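You operate a simulated robot arm through the tools that you are given. There is no shell and no other tool.

Carry out the task below with a simulated robot arm. There is one attempt and no reset: what you move stays moved.

JOB
Press two stopped with no air: open its air valve, set 5 bar, then release and reset the stop.
Fine: air first; wait until the display shows READY; touch no other control.

The check looks at the end state, three seconds after you hand in, the way a careful person would. Anything else that was tipped, shoved, dropped, spilled or broken makes it a failure.

ROBOT AND FRAMES
A 7-joint arm with a fingered hand, fixed in place. Base frame: the origin is at the foot of the arm, x ahead of it, y to its left, z up. Units: m, rad, N and s.
With the tool pointing down near the work surface it reaches from about 0.38 to 0.72 m from the base axis. Its first joint turns from -2.897 to 2.897 rad. Payload 3.4 kg.
The TCP is the grasp point between the finger pads, 0.025 m short of the fingertips. In the tool frame z runs along the fingers and y along their closing line. Largest opening 0.088 m; the body of the gripper starts 0.029 m behind the TCP. The gripper is a hand of 3 fingers: y runs from the thumb to the fingers, the wrist lies at [-0.013, -0.106, -0.174] in the tool frame, and closing takes about 1.5 s.
Orientation is that of the tool frame in the base frame, as a unit quaternion [w, x, y, z]. With the fingers straight down and the wrist toward the robot, the tool's x, y and z point along [0, 1, 0], [1, 0, 0] and [0, 0, -1] of the base frame.

CONTROLS
- The arm moves only by the tool apply_moves. Its argument "moves" is a list of rows, each an object (a shift or turn left out is 0, a gripper value left out holds the last) with "translation": the shift along the tool's x, y, z in m, a list of three; "dr": the turn, a rotation vector about the tool's x, y, z in rad, a list of three; "hand": the opening, from 0 (shut) to 1 (fully open). In form: [{"translation": [tx, ty, tz], "dr": [ax, ay, az], "hand": hand}, ...]. A call has 1 to 20 rows; each row is the pose to reach, as a shift and turn from the pose commanded when the call began, along the tool's axes at that moment. Rows are played at 5 a second. More than 0.05 m and 0.15 rad between two rows, or a gripper value outside its range, and nothing of the call is played. A pose out of reach is approached as far as the arm can. The call stops where the force on the tool passes 40 N (or 10 N more than at its start, if that is more) or the arm is blocked; 0.2 s more then pass. Each finger travels about 0.072 m/s and halts on what it meets, pressing with about 23 N; the grip force reading is that of the motor and also rises with nothing between the fingers. The clock runs only during rows and for 0.2 s after the last one: add rows that repeat a pose to give the fingers time. The reply holds the time, the measured pose of the TCP, the force on the tool along the base axes, the opening and the grip force, in the units named above and with some noise, with the torque about the TCP (base axes, N m) and any sound that the robot's microphone picked up.
- Cameras (640 x 400 px; columns grow to the right, rows downward): "scene" is fixed at [0.2211, -0.5016, 1.5286]; the picture's right is [0.79, -0.61, 0.00], its down [-0.36, -0.46, -0.81] and it looks along [0.50, 0.64, -0.58] (base axes); focal length 270 px, centre (320, 200). "wrist" rides on the gripper at [0.058, -0.085, -0.099] in the tool frame; the picture's right is [-0.67, 0.35, -0.66], its down [-0.69, -0.63, 0.37] and it looks along [-0.29, 0.69, 0.66] (tool axes); focal length 261 px, centre (320, 200). There is no depth. A picture from a camera that has moved, and an enlarged one, comes with that camera's place and axes in the base frame and with its lens.
- snapshot(camera): a new picture of that camera. The clock stands still meanwhile.
- move_column(by): slides the trunk up (or, below 0, down) by that many m; the arm rides with it, the base frame stays. It gives what a move gives, with no picture.
- hand_shape(shape): the hand has 3 fingers and takes this shape, open, in about a second: jaw (thumb against the fingers, like two jaws); tri (thumb and two fingers); tip (a fingertip pinch); poke (one finger out to press); point (the index stretched); flat (the hand flat); cup (the hand cupped); fist (a fist). The gripper value then closes the fingers along that shape, each until it touches; the sizes above hold for jaw. It gives what a move gives, with no picture.
- zoom(camera, box): a new picture of the part [left, top, right, bottom] of that camera's present view, enlarged. The clock stands still meanwhile.
- hand_in(): hands the job in; it is judged then, once.

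Places have to be worked out from the pictures, the camera data and where the tool is seen. Open the gripper and draw the arm clear of the work before you hand the job in, unless the task says otherwise.

The tools are called after ">>>" as a command line: name --argument value ..., lists and objects as JSON in quotes. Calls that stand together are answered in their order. apply_moves: Moves the arm, as the interface text tells. Its arguments: {"type":"object","properties":{"moves":{"type":"array","items":{"type":"object","properties":{"translation":{"type":"array","items":{"type":"number"}},"dr":{"type":"array","items":{"type":"number"}},"hand":{"type":"number"}}}}},"required":["moves"]} The other tools are called the same way: move_column (by) slides the trunk up or down; hand_shape (shape) gives the hand a shape; snapshot (camera) takes a picture; zoom (camera, box) takes an enlarged picture of a part of a camera's view; hand_in () hands the job in.

At the start:

```text
time_s: 0.0
ee_pos: [0.3245, 0.0662, 1.3749]
tcp_rot: [0.001, 0.707, 0.707, 0.0]
wrist_force: [0.3, 0.6, -0.7]
moment: [-0.01, 0.0, 0.0]
finger_gap: 0.0875
finger_force: 0.0
shape: jaw
trunk travel left (down, up): [-0.525, 0.065]
```

scene: 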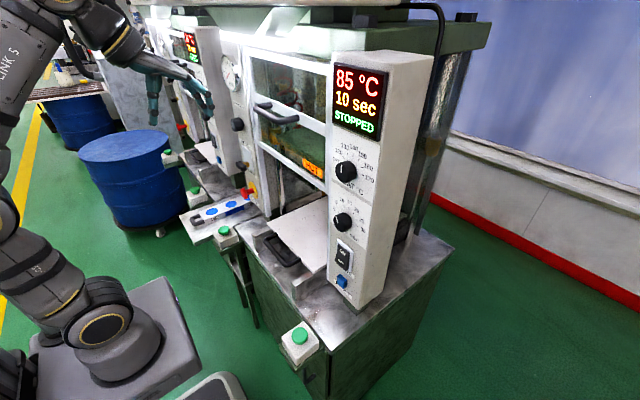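
wrist: 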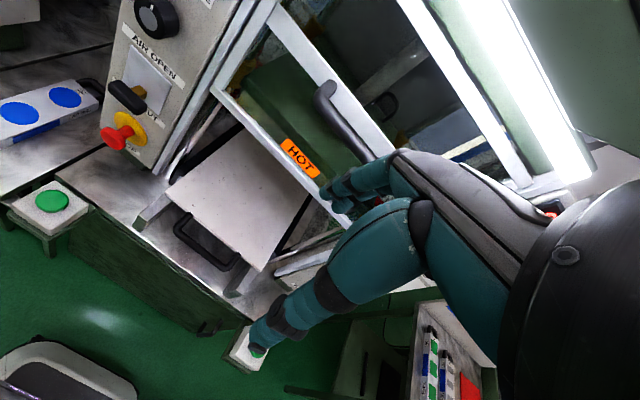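

I start by enlarging the pictures to identify the presses, the gauge, the regulator knob, the air valve and the stop.

>>> zoom --camera "scene" --box '[140, 0, 300, 100]'

>>> zoom --camera "scene" --box '[140, 100, 300, 200]'

>>> zoom --camera "scene" --box '[180, 40, 300, 240]'

>>> zoom --camera "wrist" --box '[60, 0, 260, 180]'

>>> zoom --camera "scene" --box '[300, 40, 440, 320]'

```text
4.00 times, centred on (220, 50) of scene
camera zoom: at [0.2211, -0.5016, 1.5286], right [0.79, -0.61, 0.0], down [-0.36, -0.46, -0.81], along [0.5, 0.64, -0.58], focal length 1078 px, centre (720, 800)
```

zoom: 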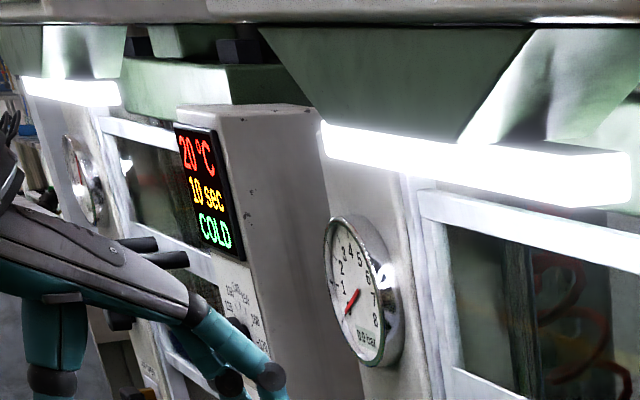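

```text
4.00 times, centred on (220, 150) of scene
camera zoom: at [0.2211, -0.5016, 1.5286], right [0.79, -0.61, 0.0], down [-0.36, -0.46, -0.81], along [0.5, 0.64, -0.58], focal length 1078 px, centre (720, 400)
```

zoom: 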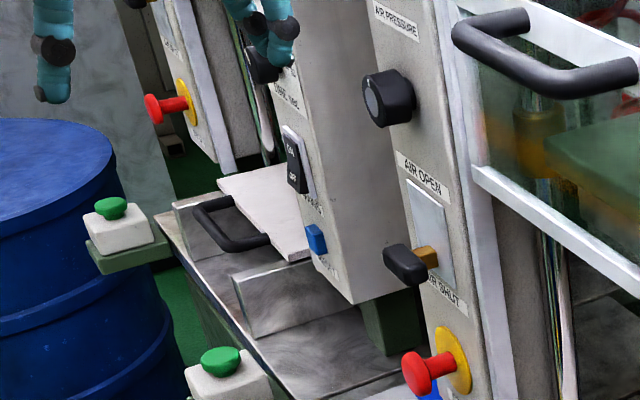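

```text
2.00 times, centred on (240, 140) of scene
camera zoom: at [0.2211, -0.5016, 1.5286], right [0.79, -0.61, 0.0], down [-0.36, -0.46, -0.81], along [0.5, 0.64, -0.58], focal length 539 px, centre (480, 320)
```

zoom: 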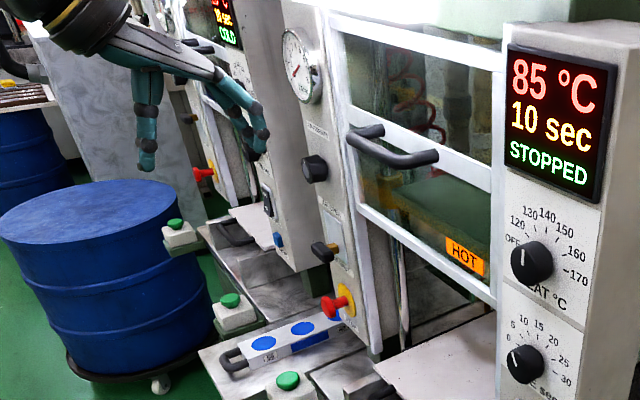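

```text
2.22 times, centred on (160, 90) of wrist
camera zoom: at [0.2393, 0.1242, 1.4739], right [0.35, -0.67, 0.66], down [-0.63, -0.69, -0.37], along [0.69, -0.29, -0.66], focal length 579 px, centre (676, 444)
```

zoom: 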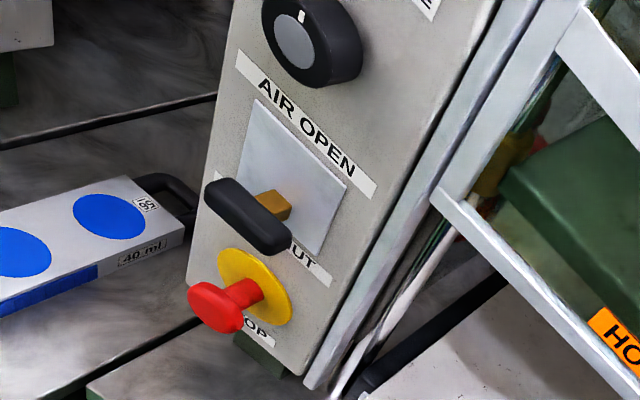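

```text
1.43 times, centred on (370, 180) of scene
camera zoom: at [0.2211, -0.5016, 1.5286], right [0.79, -0.61, 0.0], down [-0.36, -0.46, -0.81], along [0.5, 0.64, -0.58], focal length 385 px, centre (249, 229)
```

zoom: 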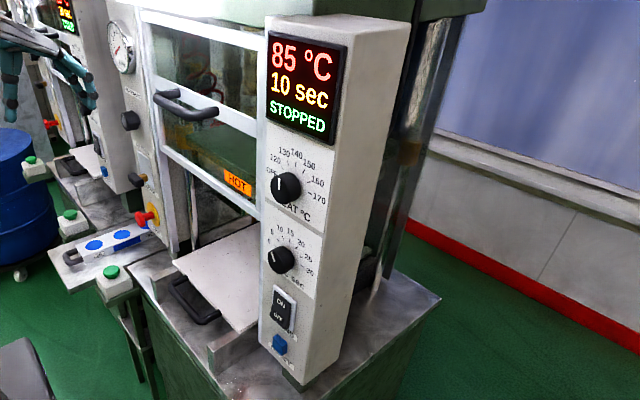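

The near press shows STOPPED; its left panel seems to carry gauge, AIR PRESSURE knob, AIR OPEN/SHUT lever and STOP mushroom. I zoom on labels, gauge and the blue button to confirm before moving.

>>> zoom --camera "scene" --box '[210, 40, 260, 72]'

>>> zoom --camera "scene" --box '[310, 220, 390, 310]'

>>> zoom --camera "scene" --box '[215, 95, 275, 135]'

>>> zoom --camera "scene" --box '[225, 130, 275, 220]'

>>> zoom --camera "scene" --box '[150, 0, 460, 60]'

>>> zoom --camera "wrist" --box '[120, 0, 220, 60]'

```text
12.50 times, centred on (235, 56) of scene
camera zoom: at [0.2211, -0.5016, 1.5286], right [0.79, -0.61, 0.0], down [-0.36, -0.46, -0.81], along [0.5, 0.64, -0.58], focal length 3369 px, centre (1382, 2000)
```

zoom: 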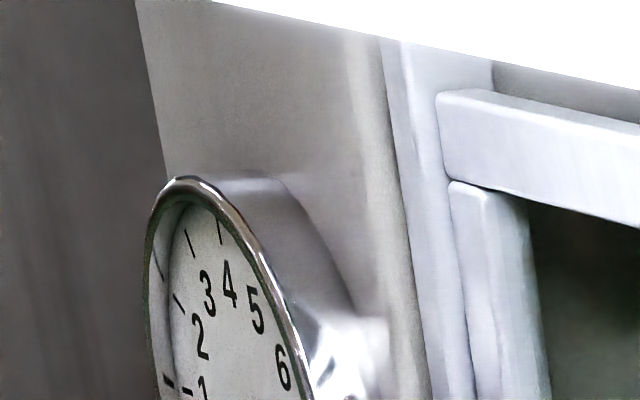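

```text
4.44 times, centred on (350, 265) of scene
camera zoom: at [0.2211, -0.5016, 1.5286], right [0.79, -0.61, 0.0], down [-0.36, -0.46, -0.81], along [0.5, 0.64, -0.58], focal length 1198 px, centre (187, -89)
```

zoom: 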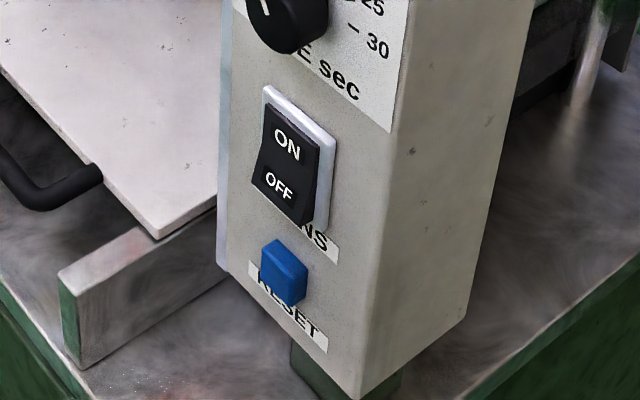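

```text
10.00 times, centred on (245, 115) of scene
camera zoom: at [0.2211, -0.5016, 1.5286], right [0.79, -0.61, 0.0], down [-0.36, -0.46, -0.81], along [0.5, 0.64, -0.58], focal length 2695 px, centre (1070, 1050)
```

zoom: 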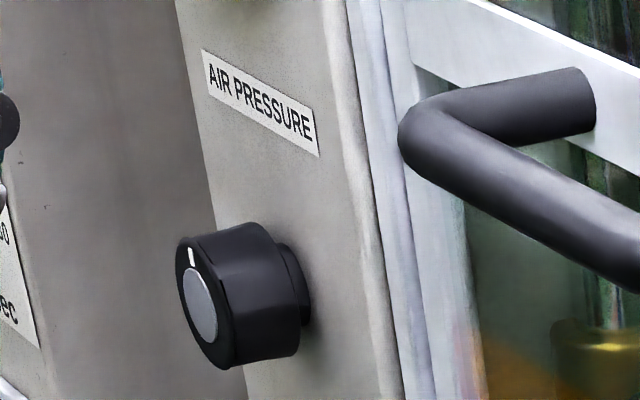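

```text
4.44 times, centred on (250, 175) of scene
camera zoom: at [0.2211, -0.5016, 1.5286], right [0.79, -0.61, 0.0], down [-0.36, -0.46, -0.81], along [0.5, 0.64, -0.58], focal length 1198 px, centre (631, 311)
```

zoom: 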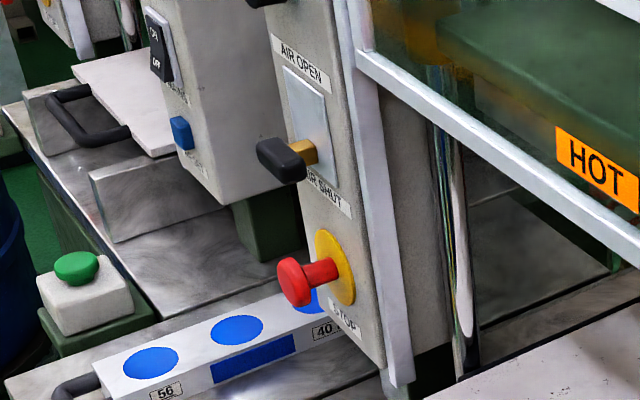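

```text
2.06 times, centred on (305, 30) of scene
camera zoom: at [0.2211, -0.5016, 1.5286], right [0.79, -0.61, 0.0], down [-0.36, -0.46, -0.81], along [0.5, 0.64, -0.58], focal length 556 px, centre (351, 551)
```

zoom: 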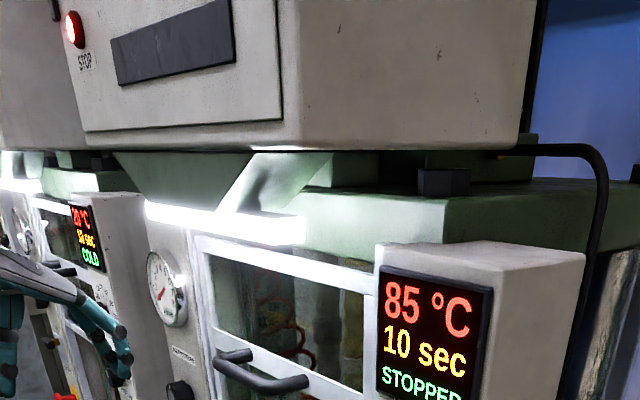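

```text
6.40 times, centred on (170, 30) of wrist
camera zoom: at [0.2393, 0.1242, 1.4739], right [0.35, -0.67, 0.66], down [-0.63, -0.69, -0.37], along [0.69, -0.29, -0.66], focal length 1668 px, centre (1280, 1288)
```

zoom: 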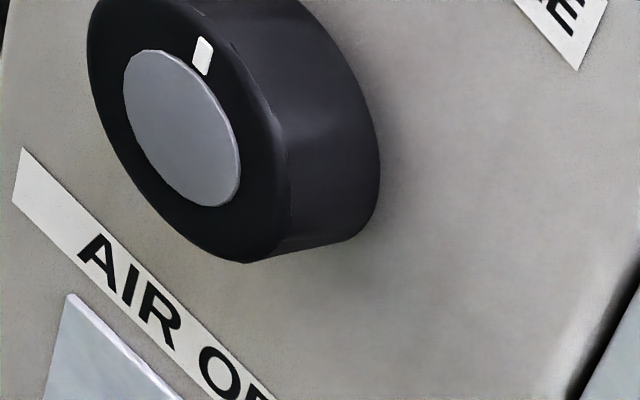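

The near press (STOPPED, STOP lamp lit) has gauge at 0, knob at about (0.51, 0.32, 1.22), lever below it and the STOP at about (0.52, 0.32, 0.95); RESET is the blue button at about (0.52, -0.20, 0.98). I start swinging the hand in free space so the fingers point towards the panel with the wrist on top, halfway first.

>>> apply_moves --moves '[{"dr": [0, 0.1, 0.1]}, {"dr": [0, 0.2, 0.2]}, {"dr": [0, 0.3, 0.3]}, {"dr": [0, 0.4, 0.4]}, {"dr": [0, 0.5, 0.5]}, {"dr": [0, 0.6, 0.6]}, {"dr": [0, 0.7, 0.7]}, {"dr": [0, 0.8, 0.8]}, {"dr": [0, 0.9, 0.9]}, {"dr": [0, 1.0, 1.0]}, {"dr": [0, 1.1107, 1.1107]}]'

>>> snapshot --camera "scene"

>>> snapshot --camera "wrist"

```text
refused: row 11 steps farther than a row can; nothing moved
```

```text
taken
```

scene: 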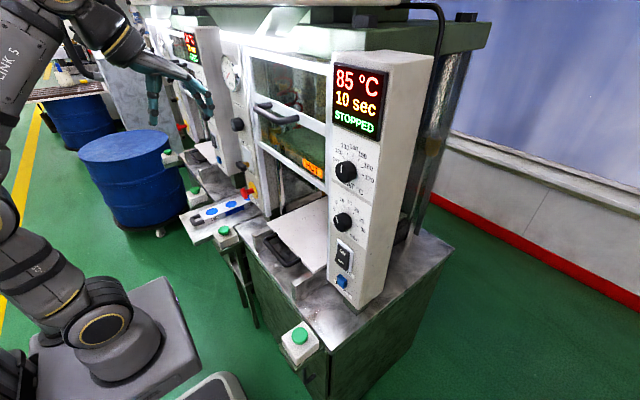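

```text
taken
camera wrist: at [0.2393, 0.1242, 1.4739], right [0.35, -0.67, 0.66], down [-0.63, -0.69, -0.37], along [0.69, -0.29, -0.66], focal length 261 px, centre (320, 200)
```

wrist: 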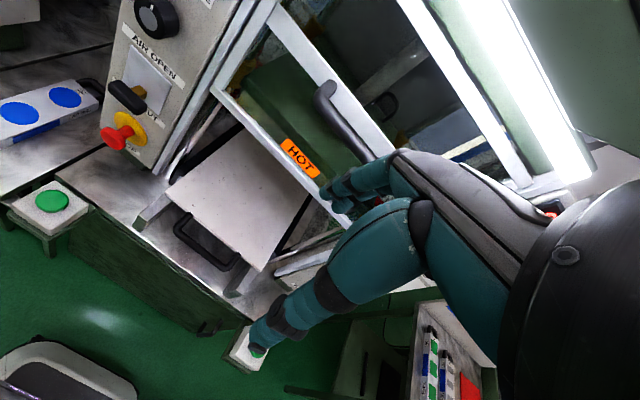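

The last row was too big a step; nothing moved. I resend with equal 0.141 rad steps.

>>> apply_moves --moves '[{"dr": [0, 0.1, 0.1]}, {"dr": [0, 0.2, 0.2]}, {"dr": [0, 0.3, 0.3]}, {"dr": [0, 0.4, 0.4]}, {"dr": [0, 0.5, 0.5]}, {"dr": [0, 0.6, 0.6]}, {"dr": [0, 0.7, 0.7]}, {"dr": [0, 0.8, 0.8]}, {"dr": [0, 0.9, 0.9]}, {"dr": [0, 1.0, 1.0]}, {"dr": [0, 1.1, 1.1]}]'

>>> snapshot --camera "scene"

>>> snapshot --camera "wrist"

```text
time_s: 2.4
ee_pos: [0.3237, 0.0663, 1.3748]
tcp_rot: [-0.351, 0.855, 0.151, 0.351]
wrist_force: [0.2, -0.4, -0.3]
moment: [-0.02, 0.01, -0.01]
finger_gap: 0.0877
finger_force: 0.0
shape: jaw
trunk travel left (down, up): [-0.525, 0.065]
```

```text
taken
```

scene: 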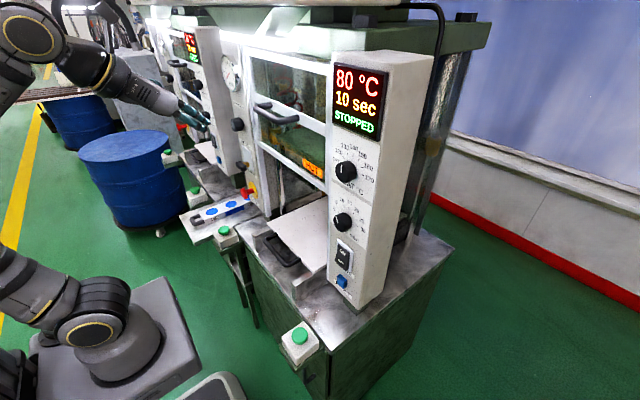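

```text
taken
camera wrist: at [0.2729, 0.0571, 1.5076], right [-0.62, -0.72, -0.31], down [-0.62, 0.7, -0.36], along [0.48, -0.03, -0.88], focal length 261 px, centre (320, 200)
```

wrist: 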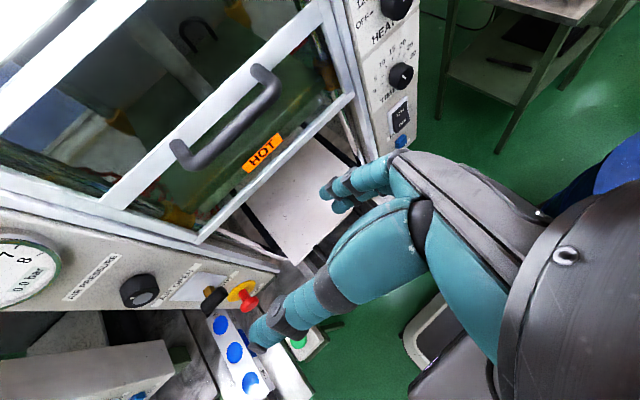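

The turn went as planned (tool now points forward-left-down) and the arm followed. I finish the second half.

>>> apply_moves --moves '[{"dr": [0, 0.1, 0.1]}, {"dr": [0, 0.2, 0.2]}, {"dr": [0, 0.3, 0.3]}, {"dr": [0, 0.4, 0.4]}, {"dr": [0, 0.5, 0.5]}, {"dr": [0, 0.6, 0.6]}, {"dr": [0, 0.7, 0.7]}, {"dr": [0, 0.8, 0.8]}, {"dr": [0, 0.9, 0.9]}, {"dr": [0, 1.0, 1.0]}, {"dr": [0, 1.1, 1.1]}, {"dr": [0, 1.1214, 1.1214]}]'

>>> snapshot --camera "scene"

>>> snapshot --camera "wrist"

```text
time_s: 4.7
ee_pos: [0.3275, 0.0914, 1.3659]
tcp_rot: [-0.539, 0.584, -0.425, 0.434]
wrist_force: [-0.5, -0.8, 0.6]
moment: [0.03, -0.01, 0.0]
finger_gap: 0.0875
finger_force: 0.1
shape: jaw
trunk travel left (down, up): [-0.525, 0.065]
stopped in row 11: the arm was blocked; the commanded pose is now the measured one
```

```text
taken
```

scene: 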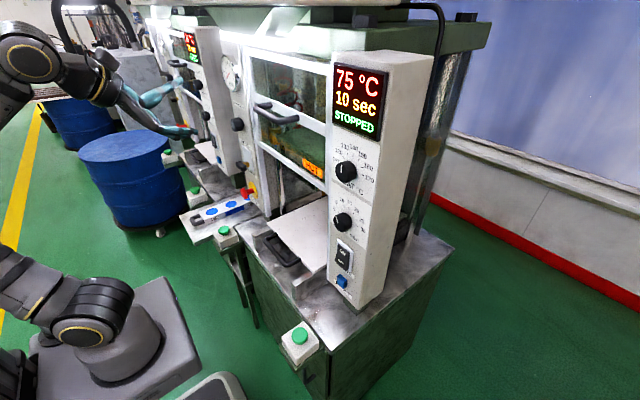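

```text
taken
camera wrist: at [0.2493, 0.0145, 1.4571], right [-0.82, 0.45, -0.35], down [0.19, 0.79, 0.58], along [0.54, 0.41, -0.74], focal length 261 px, centre (320, 200)
```

wrist: 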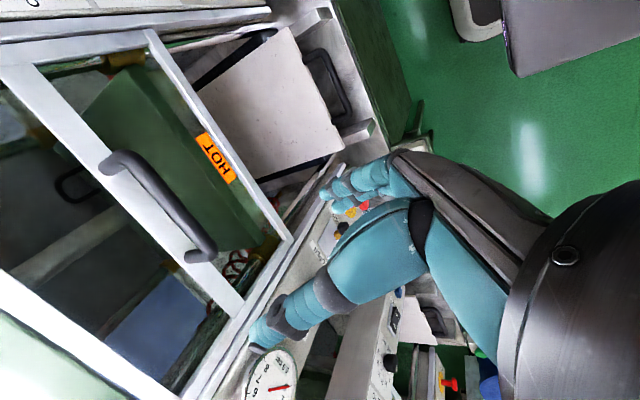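

The arm hit a joint limit just short of the target: fingers point forward with ~15° yaw left and thumb on top. I shift left, down and slightly forward in free space (0.04, 0.20, -0.10 m base), then look.

>>> apply_moves --moves '[{"translation": [-0.037, 0.017, 0.019]}, {"translation": [-0.075, 0.035, 0.038]}, {"translation": [-0.112, 0.052, 0.057]}, {"translation": [-0.15, 0.07, 0.076]}, {"translation": [-0.187, 0.087, 0.095]}]'

>>> snapshot --camera "scene"

>>> snapshot --camera "wrist"

```text
time_s: 5.5
ee_pos: [0.3408, 0.2423, 1.2845]
tcp_rot: [-0.577, 0.627, -0.424, 0.307]
wrist_force: [0.0, -0.3, -0.5]
moment: [0.02, 0.03, 0.04]
finger_gap: 0.0874
finger_force: 0.0
shape: jaw
trunk travel left (down, up): [-0.525, 0.065]
stopped in row 4: the arm was blocked; the commanded pose is now the measured one
```

```text
taken
```

scene: 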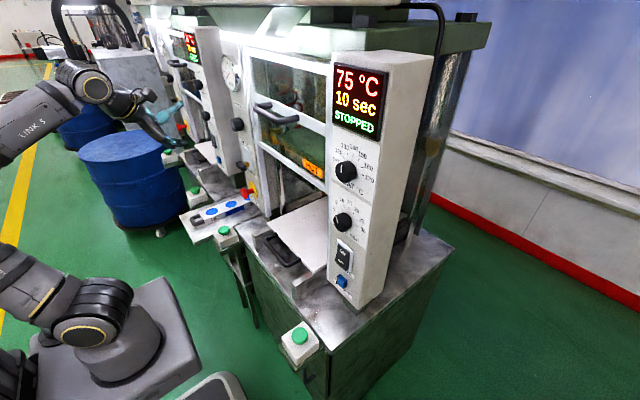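

```text
taken
camera wrist: at [0.2954, 0.1429, 1.3773], right [-0.94, 0.3, -0.18], down [0.12, 0.76, 0.64], along [0.32, 0.58, -0.75], focal length 261 px, centre (320, 200)
```

wrist: 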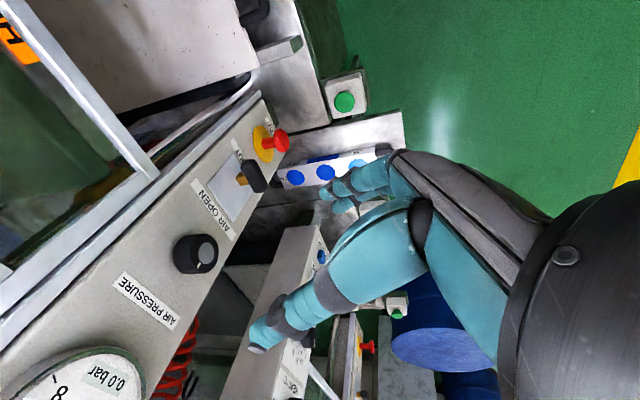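

The thumb-up roll is at a joint limit (yaw drifted to 28°). I roll the hand back -90° so the wrist is to the left (tool y toward -y) with fingers straight ahead, where the joints should have room.

>>> apply_moves --moves '[{"dr": [-0.0204, 0.0427, -0.1335]}, {"dr": [-0.0408, 0.0853, -0.267]}, {"dr": [-0.0613, 0.128, -0.4005]}, {"dr": [-0.0817, 0.1707, -0.534]}, {"dr": [-0.1021, 0.2133, -0.6675]}, {"dr": [-0.1225, 0.256, -0.801]}, {"dr": [-0.1429, 0.2987, -0.9345]}, {"dr": [-0.1633, 0.3413, -1.068]}, {"dr": [-0.1838, 0.384, -1.2015]}, {"dr": [-0.2042, 0.4267, -1.335]}, {"dr": [-0.2246, 0.4693, -1.4685]}, {"dr": [-0.245, 0.512, -1.602]}]'

>>> snapshot --camera "scene"

>>> snapshot --camera "wrist"

```text
time_s: 6.3
ee_pos: [0.3269, 0.2696, 1.2736]
tcp_rot: [-0.504, 0.722, -0.328, 0.341]
wrist_force: [0.4, -0.6, -0.2]
moment: [-0.01, -0.01, 0.02]
finger_gap: 0.0877
finger_force: 0.0
shape: jaw
trunk travel left (down, up): [-0.525, 0.065]
stopped in row 4: the arm was blocked; the commanded pose is now the measured one
```

```text
taken
```

scene: 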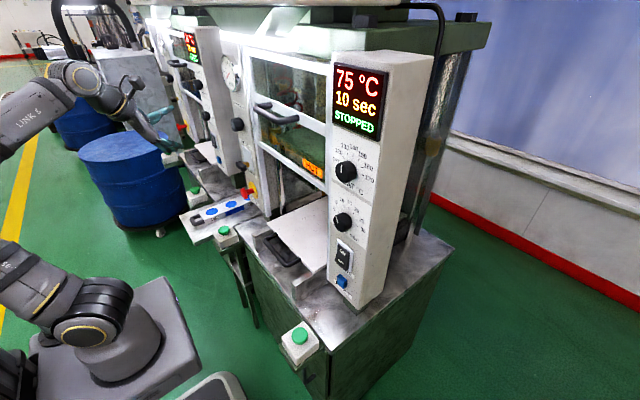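

```text
taken
camera wrist: at [0.2875, 0.195, 1.3887], right [-0.96, 0.12, -0.27], down [0.0, 0.92, 0.39], along [0.3, 0.37, -0.88], focal length 261 px, centre (320, 200)
```

wrist: 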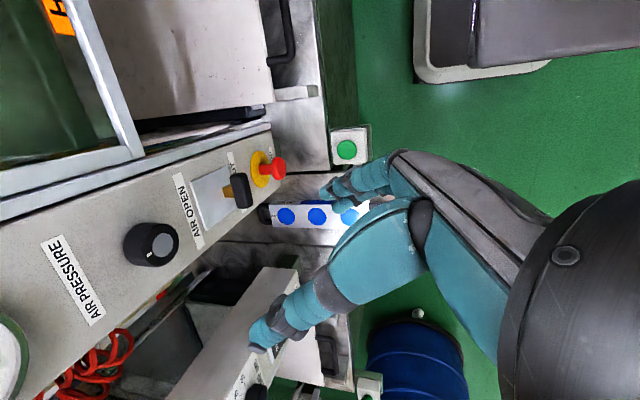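

Blocked again; the hand is probably too close to the base (folded arm) rather than roll-limited. I move it forward ~0.09 m in free space (fingertips still ~6 cm short of the knob) and then retry the roll.

>>> apply_moves --moves '[{"translation": [0.0125, -0.01, 0.0445]}, {"translation": [0.025, -0.02, 0.089]}]'

```text
time_s: 6.9
ee_pos: [0.4187, 0.299, 1.2727]
tcp_rot: [-0.501, 0.723, -0.328, 0.345]
wrist_force: [0.0, -1.2, -0.6]
moment: [-0.03, 0.01, -0.01]
finger_gap: 0.0877
finger_force: 0.1
shape: jaw
trunk travel left (down, up): [-0.525, 0.065]
```

The move succeeded. Now I retry the turn to wrist-left with fingers straight toward the panel.

>>> apply_moves --moves '[{"dr": [-0.0267, 0.0582, -0.1278]}, {"dr": [-0.0534, 0.1164, -0.2556]}, {"dr": [-0.0801, 0.1746, -0.3834]}, {"dr": [-0.1068, 0.2328, -0.5112]}, {"dr": [-0.1335, 0.291, -0.639]}, {"dr": [-0.1602, 0.3492, -0.7668]}, {"dr": [-0.1869, 0.4074, -0.8946]}, {"dr": [-0.2136, 0.4656, -1.0224]}, {"dr": [-0.2403, 0.5238, -1.1502]}, {"dr": [-0.267, 0.582, -1.278]}]'

>>> snapshot --camera "scene"

>>> snapshot --camera "wrist"

```text
time_s: 9.1
ee_pos: [0.4167, 0.2986, 1.2734]
tcp_rot: [0.0, 0.707, 0.0, 0.707]
wrist_force: [-0.5, -0.7, 0.3]
moment: [0.02, -0.01, -0.01]
finger_gap: 0.0879
finger_force: 0.1
shape: jaw
trunk travel left (down, up): [-0.525, 0.065]
```

```text
taken
```

scene: 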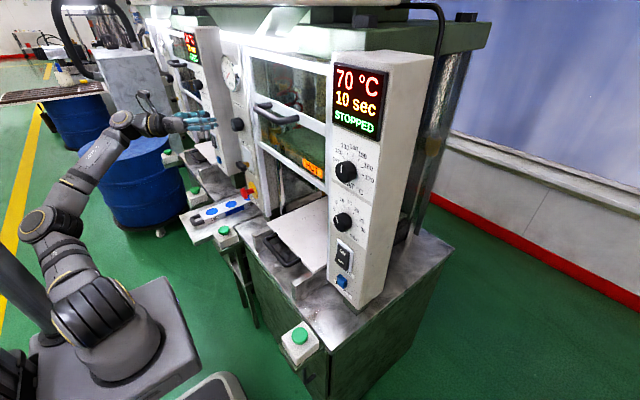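

```text
taken
camera wrist: at [0.3176, 0.383, 1.3299], right [-0.66, -0.35, -0.67], down [0.37, 0.63, -0.69], along [0.66, -0.7, -0.28], focal length 261 px, centre (320, 200)
```

wrist: 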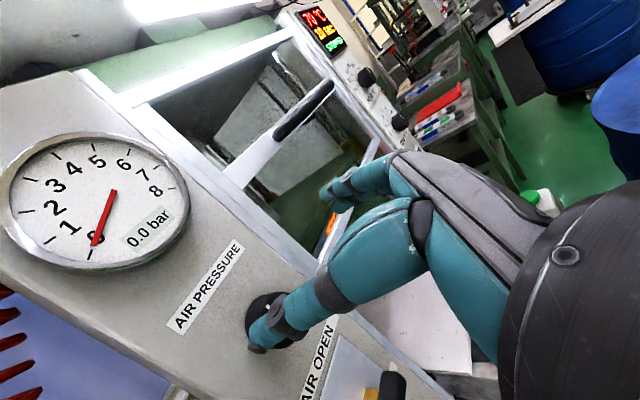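

The pose is exactly as wanted, and the gauge with digital readout (0.0 bar) is visible. I lower the trunk 0.17 m so the hand comes level with the air lever, well clear of the panel, and look at the lever.

>>> move_column --by -0.17

>>> snapshot --camera "scene"

>>> snapshot --camera "wrist"

```text
time_s: 11.0
ee_pos: [0.4177, 0.2976, 1.1038]
tcp_rot: [0.0, 0.707, -0.001, 0.707]
wrist_force: [-0.4, -0.5, 0.4]
moment: [-0.05, -0.03, 0.0]
finger_gap: 0.0878
finger_force: 0.0
shape: jaw
trunk travel left (down, up): [-0.355, 0.235]
```

```text
taken
```

scene: 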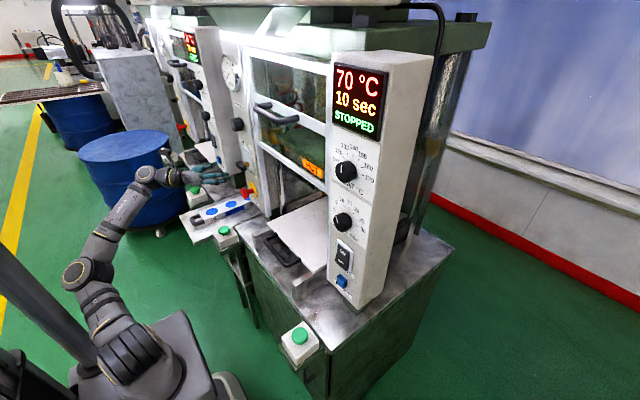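

```text
taken
camera wrist: at [0.3176, 0.3827, 1.1602], right [-0.66, -0.35, -0.67], down [0.37, 0.63, -0.68], along [0.66, -0.69, -0.29], focal length 261 px, centre (320, 200)
```

wrist: 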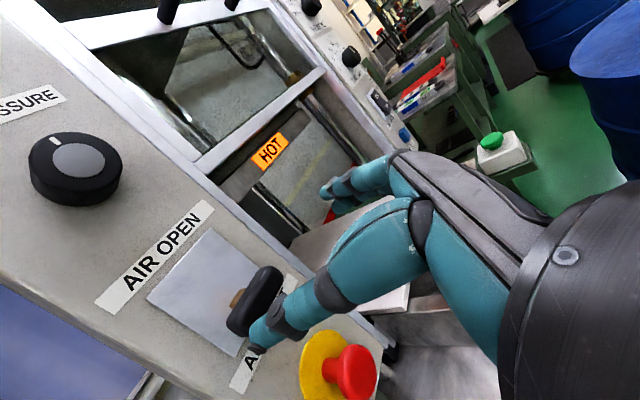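

The wrist view shows the T-bar lever (~y 0.31, z 1.083) close to the STOP. I enlarge the lever and stop to understand how they move.

>>> zoom --camera "wrist" --box '[80, 190, 400, 400]'

>>> zoom --camera "scene" --box '[215, 140, 275, 210]'

```text
1.90 times, centred on (240, 295) of wrist
camera zoom: at [0.3176, 0.3827, 1.1602], right [-0.66, -0.35, -0.67], down [0.37, 0.63, -0.68], along [0.66, -0.69, -0.29], focal length 496 px, centre (472, 19)
```

zoom: 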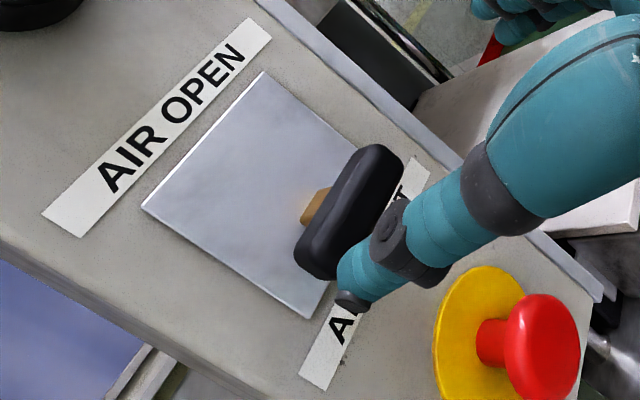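

```text
5.71 times, centred on (245, 175) of scene
camera zoom: at [0.2211, -0.5016, 1.5286], right [0.79, -0.61, 0.0], down [-0.36, -0.46, -0.81], along [0.5, 0.64, -0.58], focal length 1540 px, centre (749, 343)
```

zoom: 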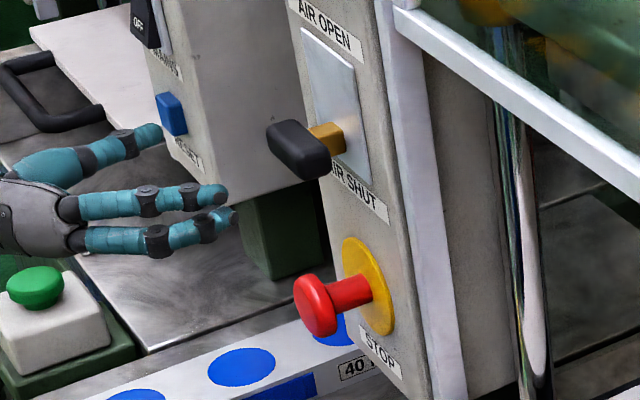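

The lever is a T-bar on a short stem, sitting low by AIR SHUT, so it must go up. I align the open jaw with the bar (y 0.309, z 1.083), stopping with tips ~2 cm short of the bar, and check.

>>> apply_moves --moves '[{"translation": [-0.01, -0.006, 0.015]}, {"translation": [-0.021, -0.0114, 0.03]}]'

>>> snapshot --camera "wrist"

>>> zoom --camera "scene" --box '[185, 125, 285, 215]'

```text
time_s: 11.6
ee_pos: [0.4455, 0.3091, 1.0815]
tcp_rot: [0.0, 0.707, -0.001, 0.707]
wrist_force: [0.2, 1.0, -1.5]
moment: [-0.01, 0.0, 0.0]
finger_gap: 0.0875
finger_force: 0.1
shape: jaw
trunk travel left (down, up): [-0.355, 0.235]
```

```text
taken
camera wrist: at [0.3472, 0.394, 1.1397], right [-0.66, -0.35, -0.67], down [0.37, 0.63, -0.68], along [0.66, -0.69, -0.29], focal length 261 px, centre (320, 200)
```

wrist: 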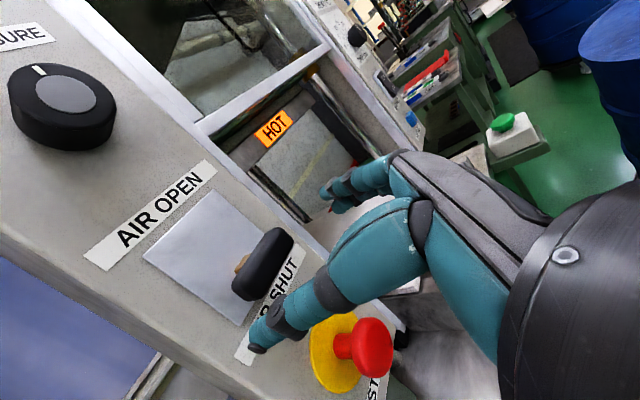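

```text
4.44 times, centred on (235, 170) of scene
camera zoom: at [0.2211, -0.5016, 1.5286], right [0.79, -0.61, 0.0], down [-0.36, -0.46, -0.81], along [0.5, 0.64, -0.58], focal length 1198 px, centre (698, 333)
```

zoom: 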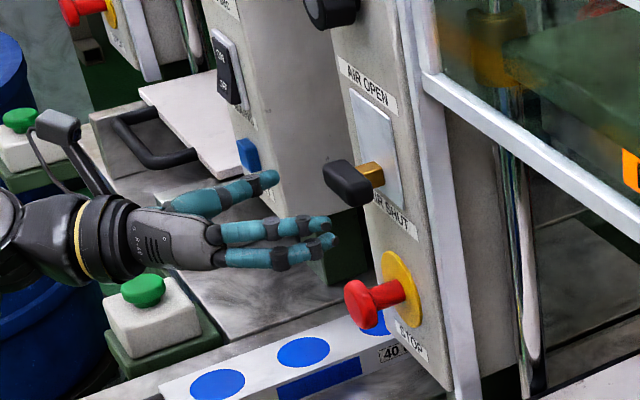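

Two wrist views agree: bar centre ≈ (0.510, 0.311, 1.083), panel face ≈ x 0.57. I advance 0.063 m straight so the pads straddle the bar ends.

>>> apply_moves --moves '[{"translation": [0.001, -0.002, 0.021]}, {"translation": [0.001, -0.002, 0.042]}, {"translation": [0.001, -0.002, 0.063]}]'

>>> snapshot --camera "wrist"

>>> zoom --camera "scene" --box '[185, 125, 285, 215]'

```text
time_s: 12.4
ee_pos: [0.508, 0.3117, 1.0826]
tcp_rot: [0.0, 0.707, -0.001, 0.707]
wrist_force: [0.8, 0.3, -0.5]
moment: [-0.02, 0.01, -0.04]
finger_gap: 0.0879
finger_force: 0.2
shape: jaw
trunk travel left (down, up): [-0.355, 0.235]
```

```text
taken
camera wrist: at [0.4099, 0.3965, 1.1402], right [-0.66, -0.35, -0.67], down [0.37, 0.63, -0.68], along [0.66, -0.69, -0.29], focal length 261 px, centre (320, 200)
```

wrist: 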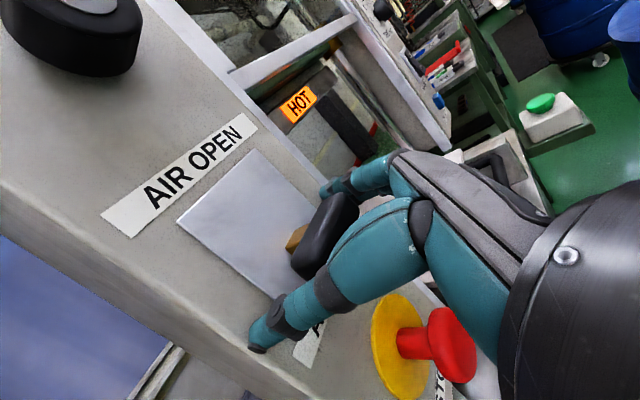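

```text
4.44 times, centred on (235, 170) of scene
camera zoom: at [0.2211, -0.5016, 1.5286], right [0.79, -0.61, 0.0], down [-0.36, -0.46, -0.81], along [0.5, 0.64, -0.58], focal length 1198 px, centre (698, 333)
```

zoom: 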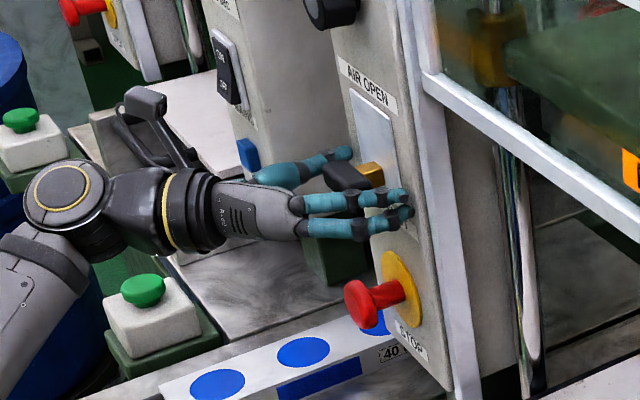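

The bar lies between thumb (left) and the two fingers (right). I close the jaw on its ends.

>>> apply_moves --moves '[{"hand": 0.7}, {"hand": 0.5}, {"hand": 0.3}, {"hand": 0.2}, {"hand": 0.2}, {"hand": 0.2}]'

>>> snapshot --camera "wrist"

>>> zoom --camera "scene" --box '[185, 125, 285, 215]'

```text
time_s: 13.8
ee_pos: [0.509, 0.3135, 1.0822]
tcp_rot: [-0.001, 0.708, 0.0, 0.706]
wrist_force: [4.1, 3.3, 0.6]
moment: [0.04, 0.01, 0.11]
finger_gap: 0.0366
finger_force: 22.4
shape: jaw
trunk travel left (down, up): [-0.355, 0.235]
```

```text
taken
camera wrist: at [0.4104, 0.397, 1.1398], right [-0.66, -0.35, -0.67], down [0.37, 0.63, -0.69], along [0.66, -0.69, -0.29], focal length 261 px, centre (320, 200)
```

wrist: 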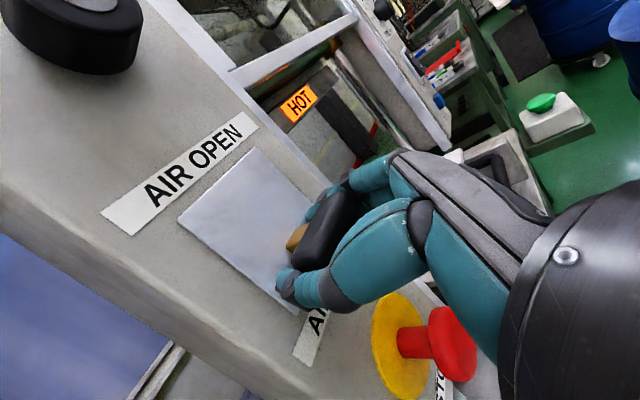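

```text
4.44 times, centred on (235, 170) of scene
camera zoom: at [0.2211, -0.5016, 1.5286], right [0.79, -0.61, 0.0], down [-0.36, -0.46, -0.81], along [0.5, 0.64, -0.58], focal length 1198 px, centre (698, 333)
```

zoom: 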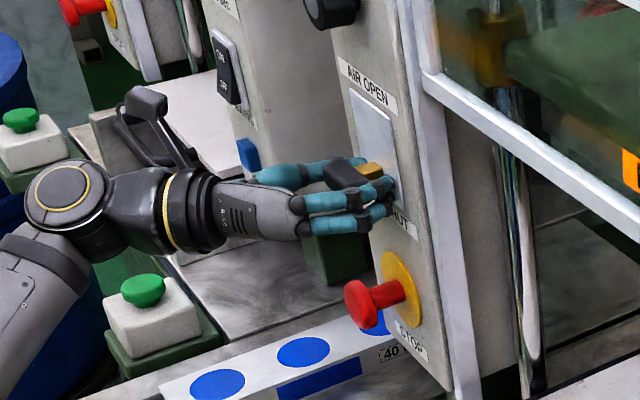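

Bar is gripped (gap 0.037, 22 N). I move up about 3 cm and read the force to see how the lever travels.

>>> apply_moves --moves '[{"translation": [0.008, 0, 0]}, {"translation": [0.016, 0, 0]}, {"translation": [0.024, 0, 0]}, {"translation": [0.03, 0, 0]}]'

>>> snapshot --camera "wrist"

>>> zoom --camera "scene" --box '[185, 125, 285, 215]'

```text
time_s: 14.8
ee_pos: [0.5085, 0.3122, 1.1119]
tcp_rot: [-0.001, 0.708, -0.001, 0.706]
wrist_force: [-1.2, 2.5, -5.3]
moment: [0.21, 0.04, 0.16]
finger_gap: 0.0369
finger_force: 22.7
shape: jaw
trunk travel left (down, up): [-0.355, 0.235]
```

```text
taken
camera wrist: at [0.4106, 0.3972, 1.1699], right [-0.66, -0.35, -0.67], down [0.37, 0.63, -0.69], along [0.66, -0.69, -0.29], focal length 261 px, centre (320, 200)
```

wrist: 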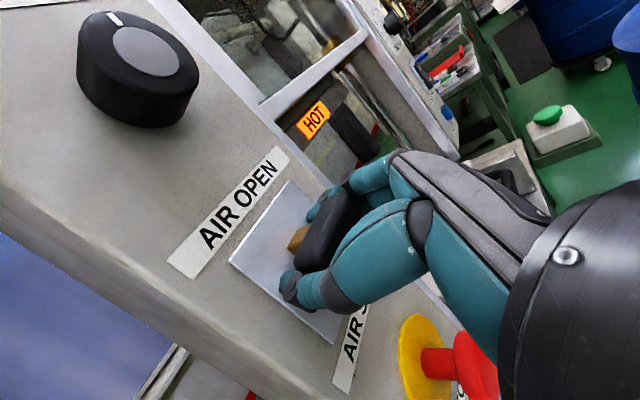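

```text
4.44 times, centred on (235, 170) of scene
camera zoom: at [0.2211, -0.5016, 1.5286], right [0.79, -0.61, 0.0], down [-0.36, -0.46, -0.81], along [0.5, 0.64, -0.58], focal length 1198 px, centre (698, 333)
```

zoom: 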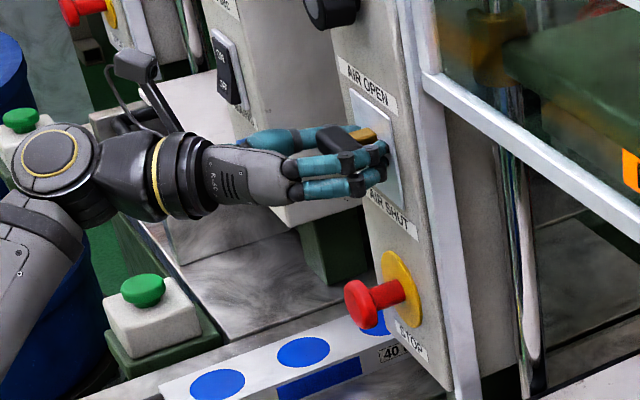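

The lever moves up with low force (stem now mid-plate). I continue upward until it reaches its end.

>>> apply_moves --moves '[{"translation": [0.006, 0, 0]}, {"translation": [0.012, 0, 0]}, {"translation": [0.018, 0, 0]}, {"translation": [0.024, 0, 0]}, {"translation": [0.03, 0, 0]}]'

>>> snapshot --camera "wrist"

>>> zoom --camera "scene" --box '[185, 125, 285, 215]'

```text
time_s: 16.0
ee_pos: [0.512, 0.3132, 1.1306]
tcp_rot: [-0.002, 0.713, -0.002, 0.701]
wrist_force: [-10.9, -2.4, -24.7]
moment: [0.47, 0.18, -0.13]
finger_gap: 0.0366
finger_force: 22.8
shape: jaw
trunk travel left (down, up): [-0.355, 0.235]
stopped in row 5: the force on the tool passed its limit at 46 N (the readings are from after the stop); the commanded pose is now the measured one
```

```text
taken
camera wrist: at [0.4123, 0.3981, 1.1906], right [-0.67, -0.34, -0.66], down [0.36, 0.63, -0.69], along [0.65, -0.69, -0.3], focal length 261 px, centre (320, 200)
```

wrist: 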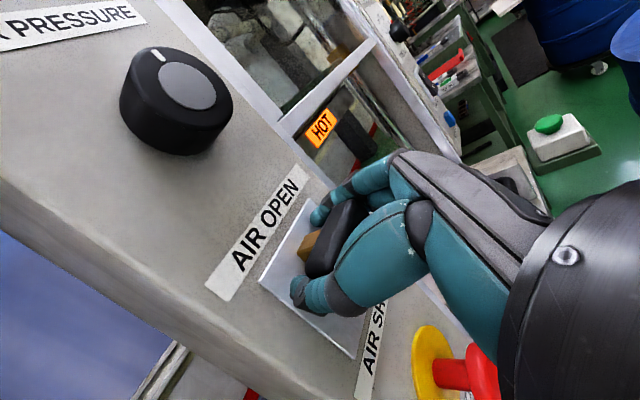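

```text
4.44 times, centred on (235, 170) of scene
camera zoom: at [0.2211, -0.5016, 1.5286], right [0.79, -0.61, 0.0], down [-0.36, -0.46, -0.81], along [0.5, 0.64, -0.58], focal length 1198 px, centre (698, 333)
```

zoom: 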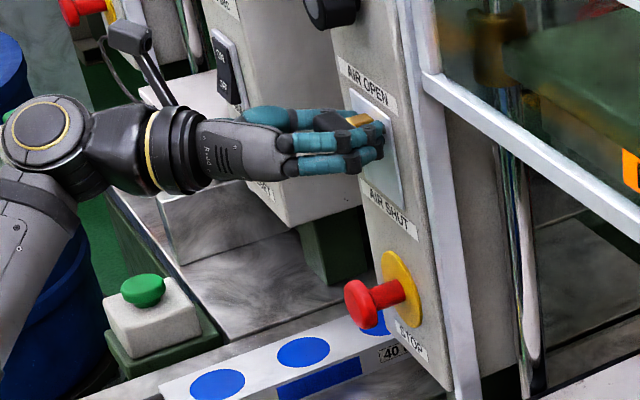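

The lever reached a firm stop near the top of the plate after ~5 cm. I relax slightly, open, and back off 6 cm to check that it stays open.

>>> apply_moves --moves '[{"translation": [-0.001, 0, 0]}, {"translation": [-0.001, 0, 0], "hand": 0.6}, {"translation": [-0.001, 0, 0], "hand": 1}, {"translation": [-0.001, 0, 0], "hand": 1}, {"translation": [-0.001, 0, 0], "hand": 1}, {"translation": [-0.001, 0, -0.02], "hand": 1}, {"translation": [-0.001, 0, -0.04], "hand": 1}, {"translation": [-0.001, 0, -0.07], "hand": 1}]'

>>> snapshot --camera "wrist"

>>> zoom --camera "scene" --box '[185, 40, 285, 215]'

>>> snapshot --camera "scene"

```text
time_s: 17.8
ee_pos: [0.4394, 0.3111, 1.1346]
tcp_rot: [-0.001, 0.711, -0.002, 0.703]
wrist_force: [-0.4, 0.4, -0.7]
moment: [0.04, -0.01, 0.0]
finger_gap: 0.0875
finger_force: 0.0
shape: jaw
trunk travel left (down, up): [-0.355, 0.235]
```

```text
taken
camera wrist: at [0.3414, 0.3972, 1.1937], right [-0.66, -0.34, -0.67], down [0.36, 0.63, -0.69], along [0.66, -0.69, -0.29], focal length 261 px, centre (320, 200)
```

wrist: 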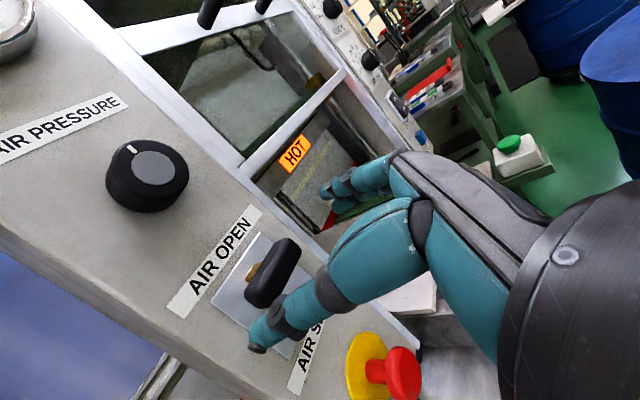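

```text
2.29 times, centred on (235, 128) of scene
camera zoom: at [0.2211, -0.5016, 1.5286], right [0.79, -0.61, 0.0], down [-0.36, -0.46, -0.81], along [0.5, 0.64, -0.58], focal length 616 px, centre (514, 366)
```

zoom: 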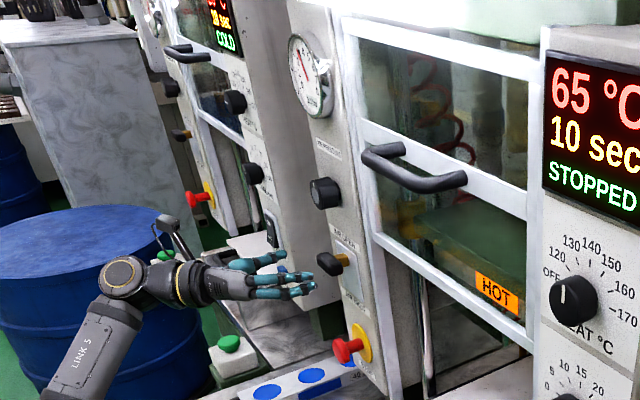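

```text
taken
```

scene: 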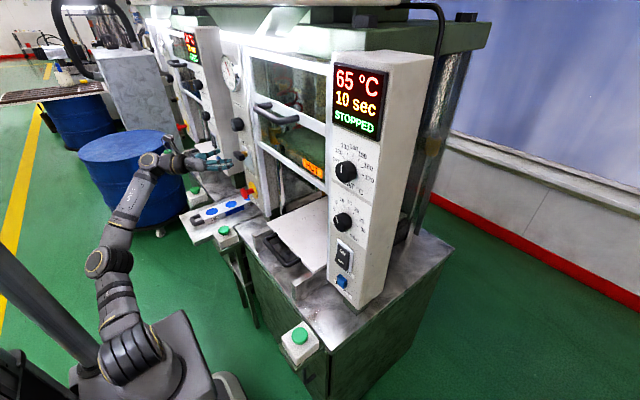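

The lever stays up and the gauge needle has moved. I zoom on the gauge.

>>> zoom --camera "scene" --box '[215, 50, 247, 94]'

>>> zoom --camera "wrist" --box '[60, 100, 240, 230]'

```text
9.09 times, centred on (231, 72) of scene
camera zoom: at [0.2211, -0.5016, 1.5286], right [0.79, -0.61, 0.0], down [-0.36, -0.46, -0.81], along [0.5, 0.64, -0.58], focal length 2450 px, centre (1129, 1364)
```

zoom: 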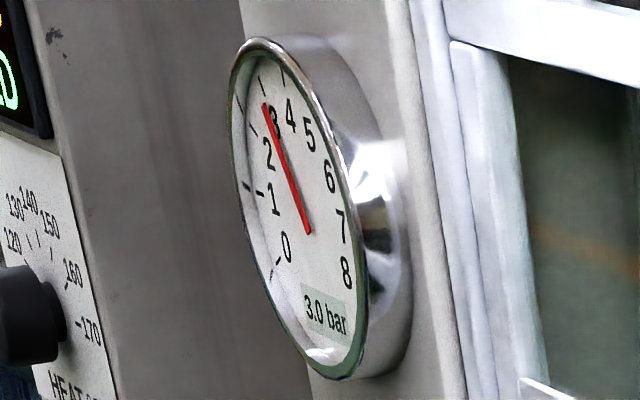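

```text
3.08 times, centred on (150, 165) of wrist
camera zoom: at [0.3414, 0.3972, 1.1937], right [-0.66, -0.34, -0.67], down [0.36, 0.63, -0.69], along [0.66, -0.69, -0.29], focal length 802 px, centre (843, 308)
```

zoom: 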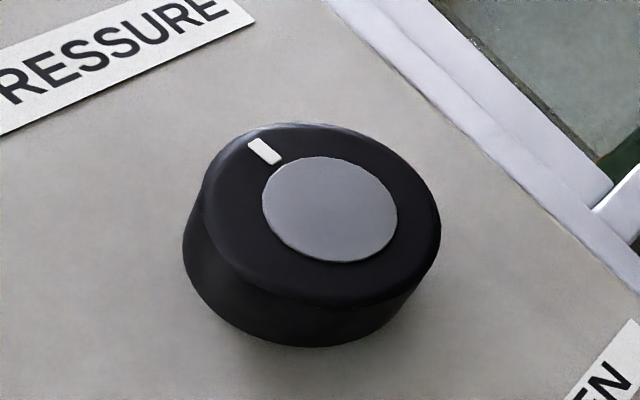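

Gauge reads 3.0 bar with the air open; I need 5.0 on the knob. Knob front centre works out to ≈ (0.505, 0.313, 1.226), diameter ~0.047. I move up in front of it and pre-roll the hand -50° to leave room for a clockwise turn.

>>> apply_moves --moves '[{"translation": [0.03, -0.001, 0]}, {"translation": [0.06, -0.002, 0]}, {"translation": [0.091, -0.002, 0], "dr": [0, 0.005, -0.125]}, {"translation": [0.091, -0.002, 0], "dr": [0, 0.011, -0.25]}, {"translation": [0.091, -0.002, 0], "dr": [0, 0.011, -0.375]}, {"translation": [0.091, -0.002, 0], "dr": [0, 0.011, -0.5]}, {"translation": [0.091, -0.002, 0], "dr": [0, 0.011, -0.625]}, {"translation": [0.091, -0.002, 0], "dr": [0, 0.011, -0.75]}, {"translation": [0.091, -0.002, 0], "dr": [0, 0.011, -0.873]}]'

>>> snapshot --camera "wrist"

>>> zoom --camera "scene" --box '[165, 60, 285, 180]'

```text
time_s: 19.8
ee_pos: [0.441, 0.3125, 1.2265]
tcp_rot: [0.298, 0.641, 0.299, 0.642]
wrist_force: [0.5, 0.3, 0.2]
moment: [0.0, 0.02, -0.01]
finger_gap: 0.0877
finger_force: 0.1
shape: jaw
trunk travel left (down, up): [-0.355, 0.235]
```

```text
taken
camera wrist: at [0.3412, 0.4117, 1.1971], right [-0.65, -0.74, -0.17], down [0.37, -0.12, -0.92], along [0.66, -0.66, 0.35], focal length 261 px, centre (320, 200)
```

wrist: 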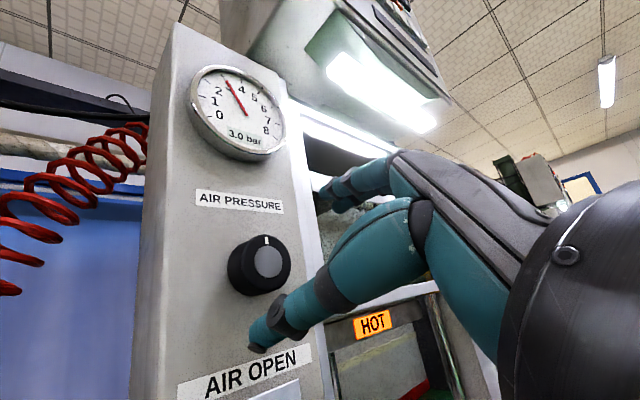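

```text
3.33 times, centred on (225, 120) of scene
camera zoom: at [0.2211, -0.5016, 1.5286], right [0.79, -0.61, 0.0], down [-0.36, -0.46, -0.81], along [0.5, 0.64, -0.58], focal length 898 px, centre (637, 467)
```

zoom: 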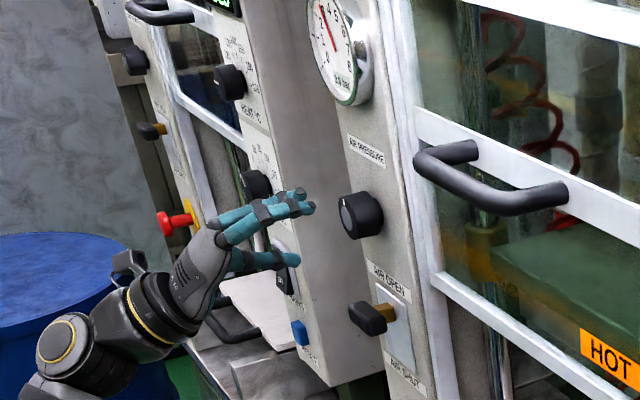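

The wrist view now shows gauge (3.0 bar), knob (mark at 12 o'clock), and the hand aligned with it. I advance 0.075 m over the knob with the jaw open.

>>> apply_moves --moves '[{"translation": [0, 0, 0.025]}, {"translation": [0, 0, 0.05]}, {"translation": [0, 0, 0.075]}]'

>>> snapshot --camera "wrist"

>>> zoom --camera "scene" --box '[165, 60, 285, 180]'

```text
time_s: 20.6
ee_pos: [0.5116, 0.3143, 1.2284]
tcp_rot: [0.299, 0.639, 0.298, 0.643]
wrist_force: [-24.8, 0.3, -6.5]
moment: [0.16, -0.68, -0.95]
finger_gap: 0.0859
finger_force: 0.0
shape: jaw
trunk travel left (down, up): [-0.355, 0.235]
```

```text
taken
camera wrist: at [0.4121, 0.4134, 1.1992], right [-0.65, -0.74, -0.17], down [0.37, -0.12, -0.92], along [0.66, -0.66, 0.35], focal length 261 px, centre (320, 200)
```

wrist: 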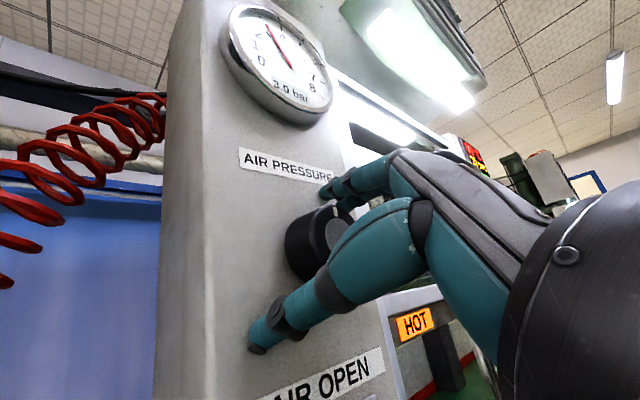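

```text
3.33 times, centred on (225, 120) of scene
camera zoom: at [0.2211, -0.5016, 1.5286], right [0.79, -0.61, 0.0], down [-0.36, -0.46, -0.81], along [0.5, 0.64, -0.58], focal length 898 px, centre (637, 467)
```

zoom: 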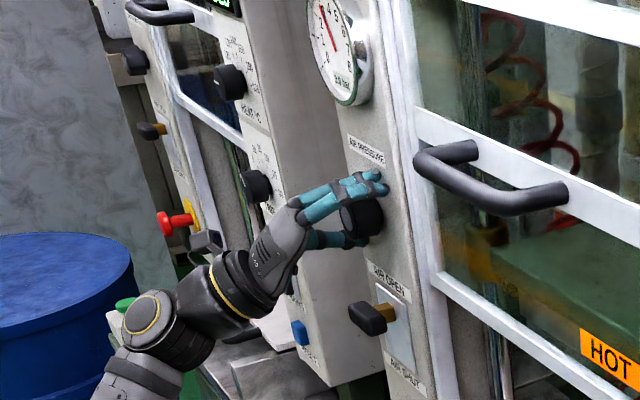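

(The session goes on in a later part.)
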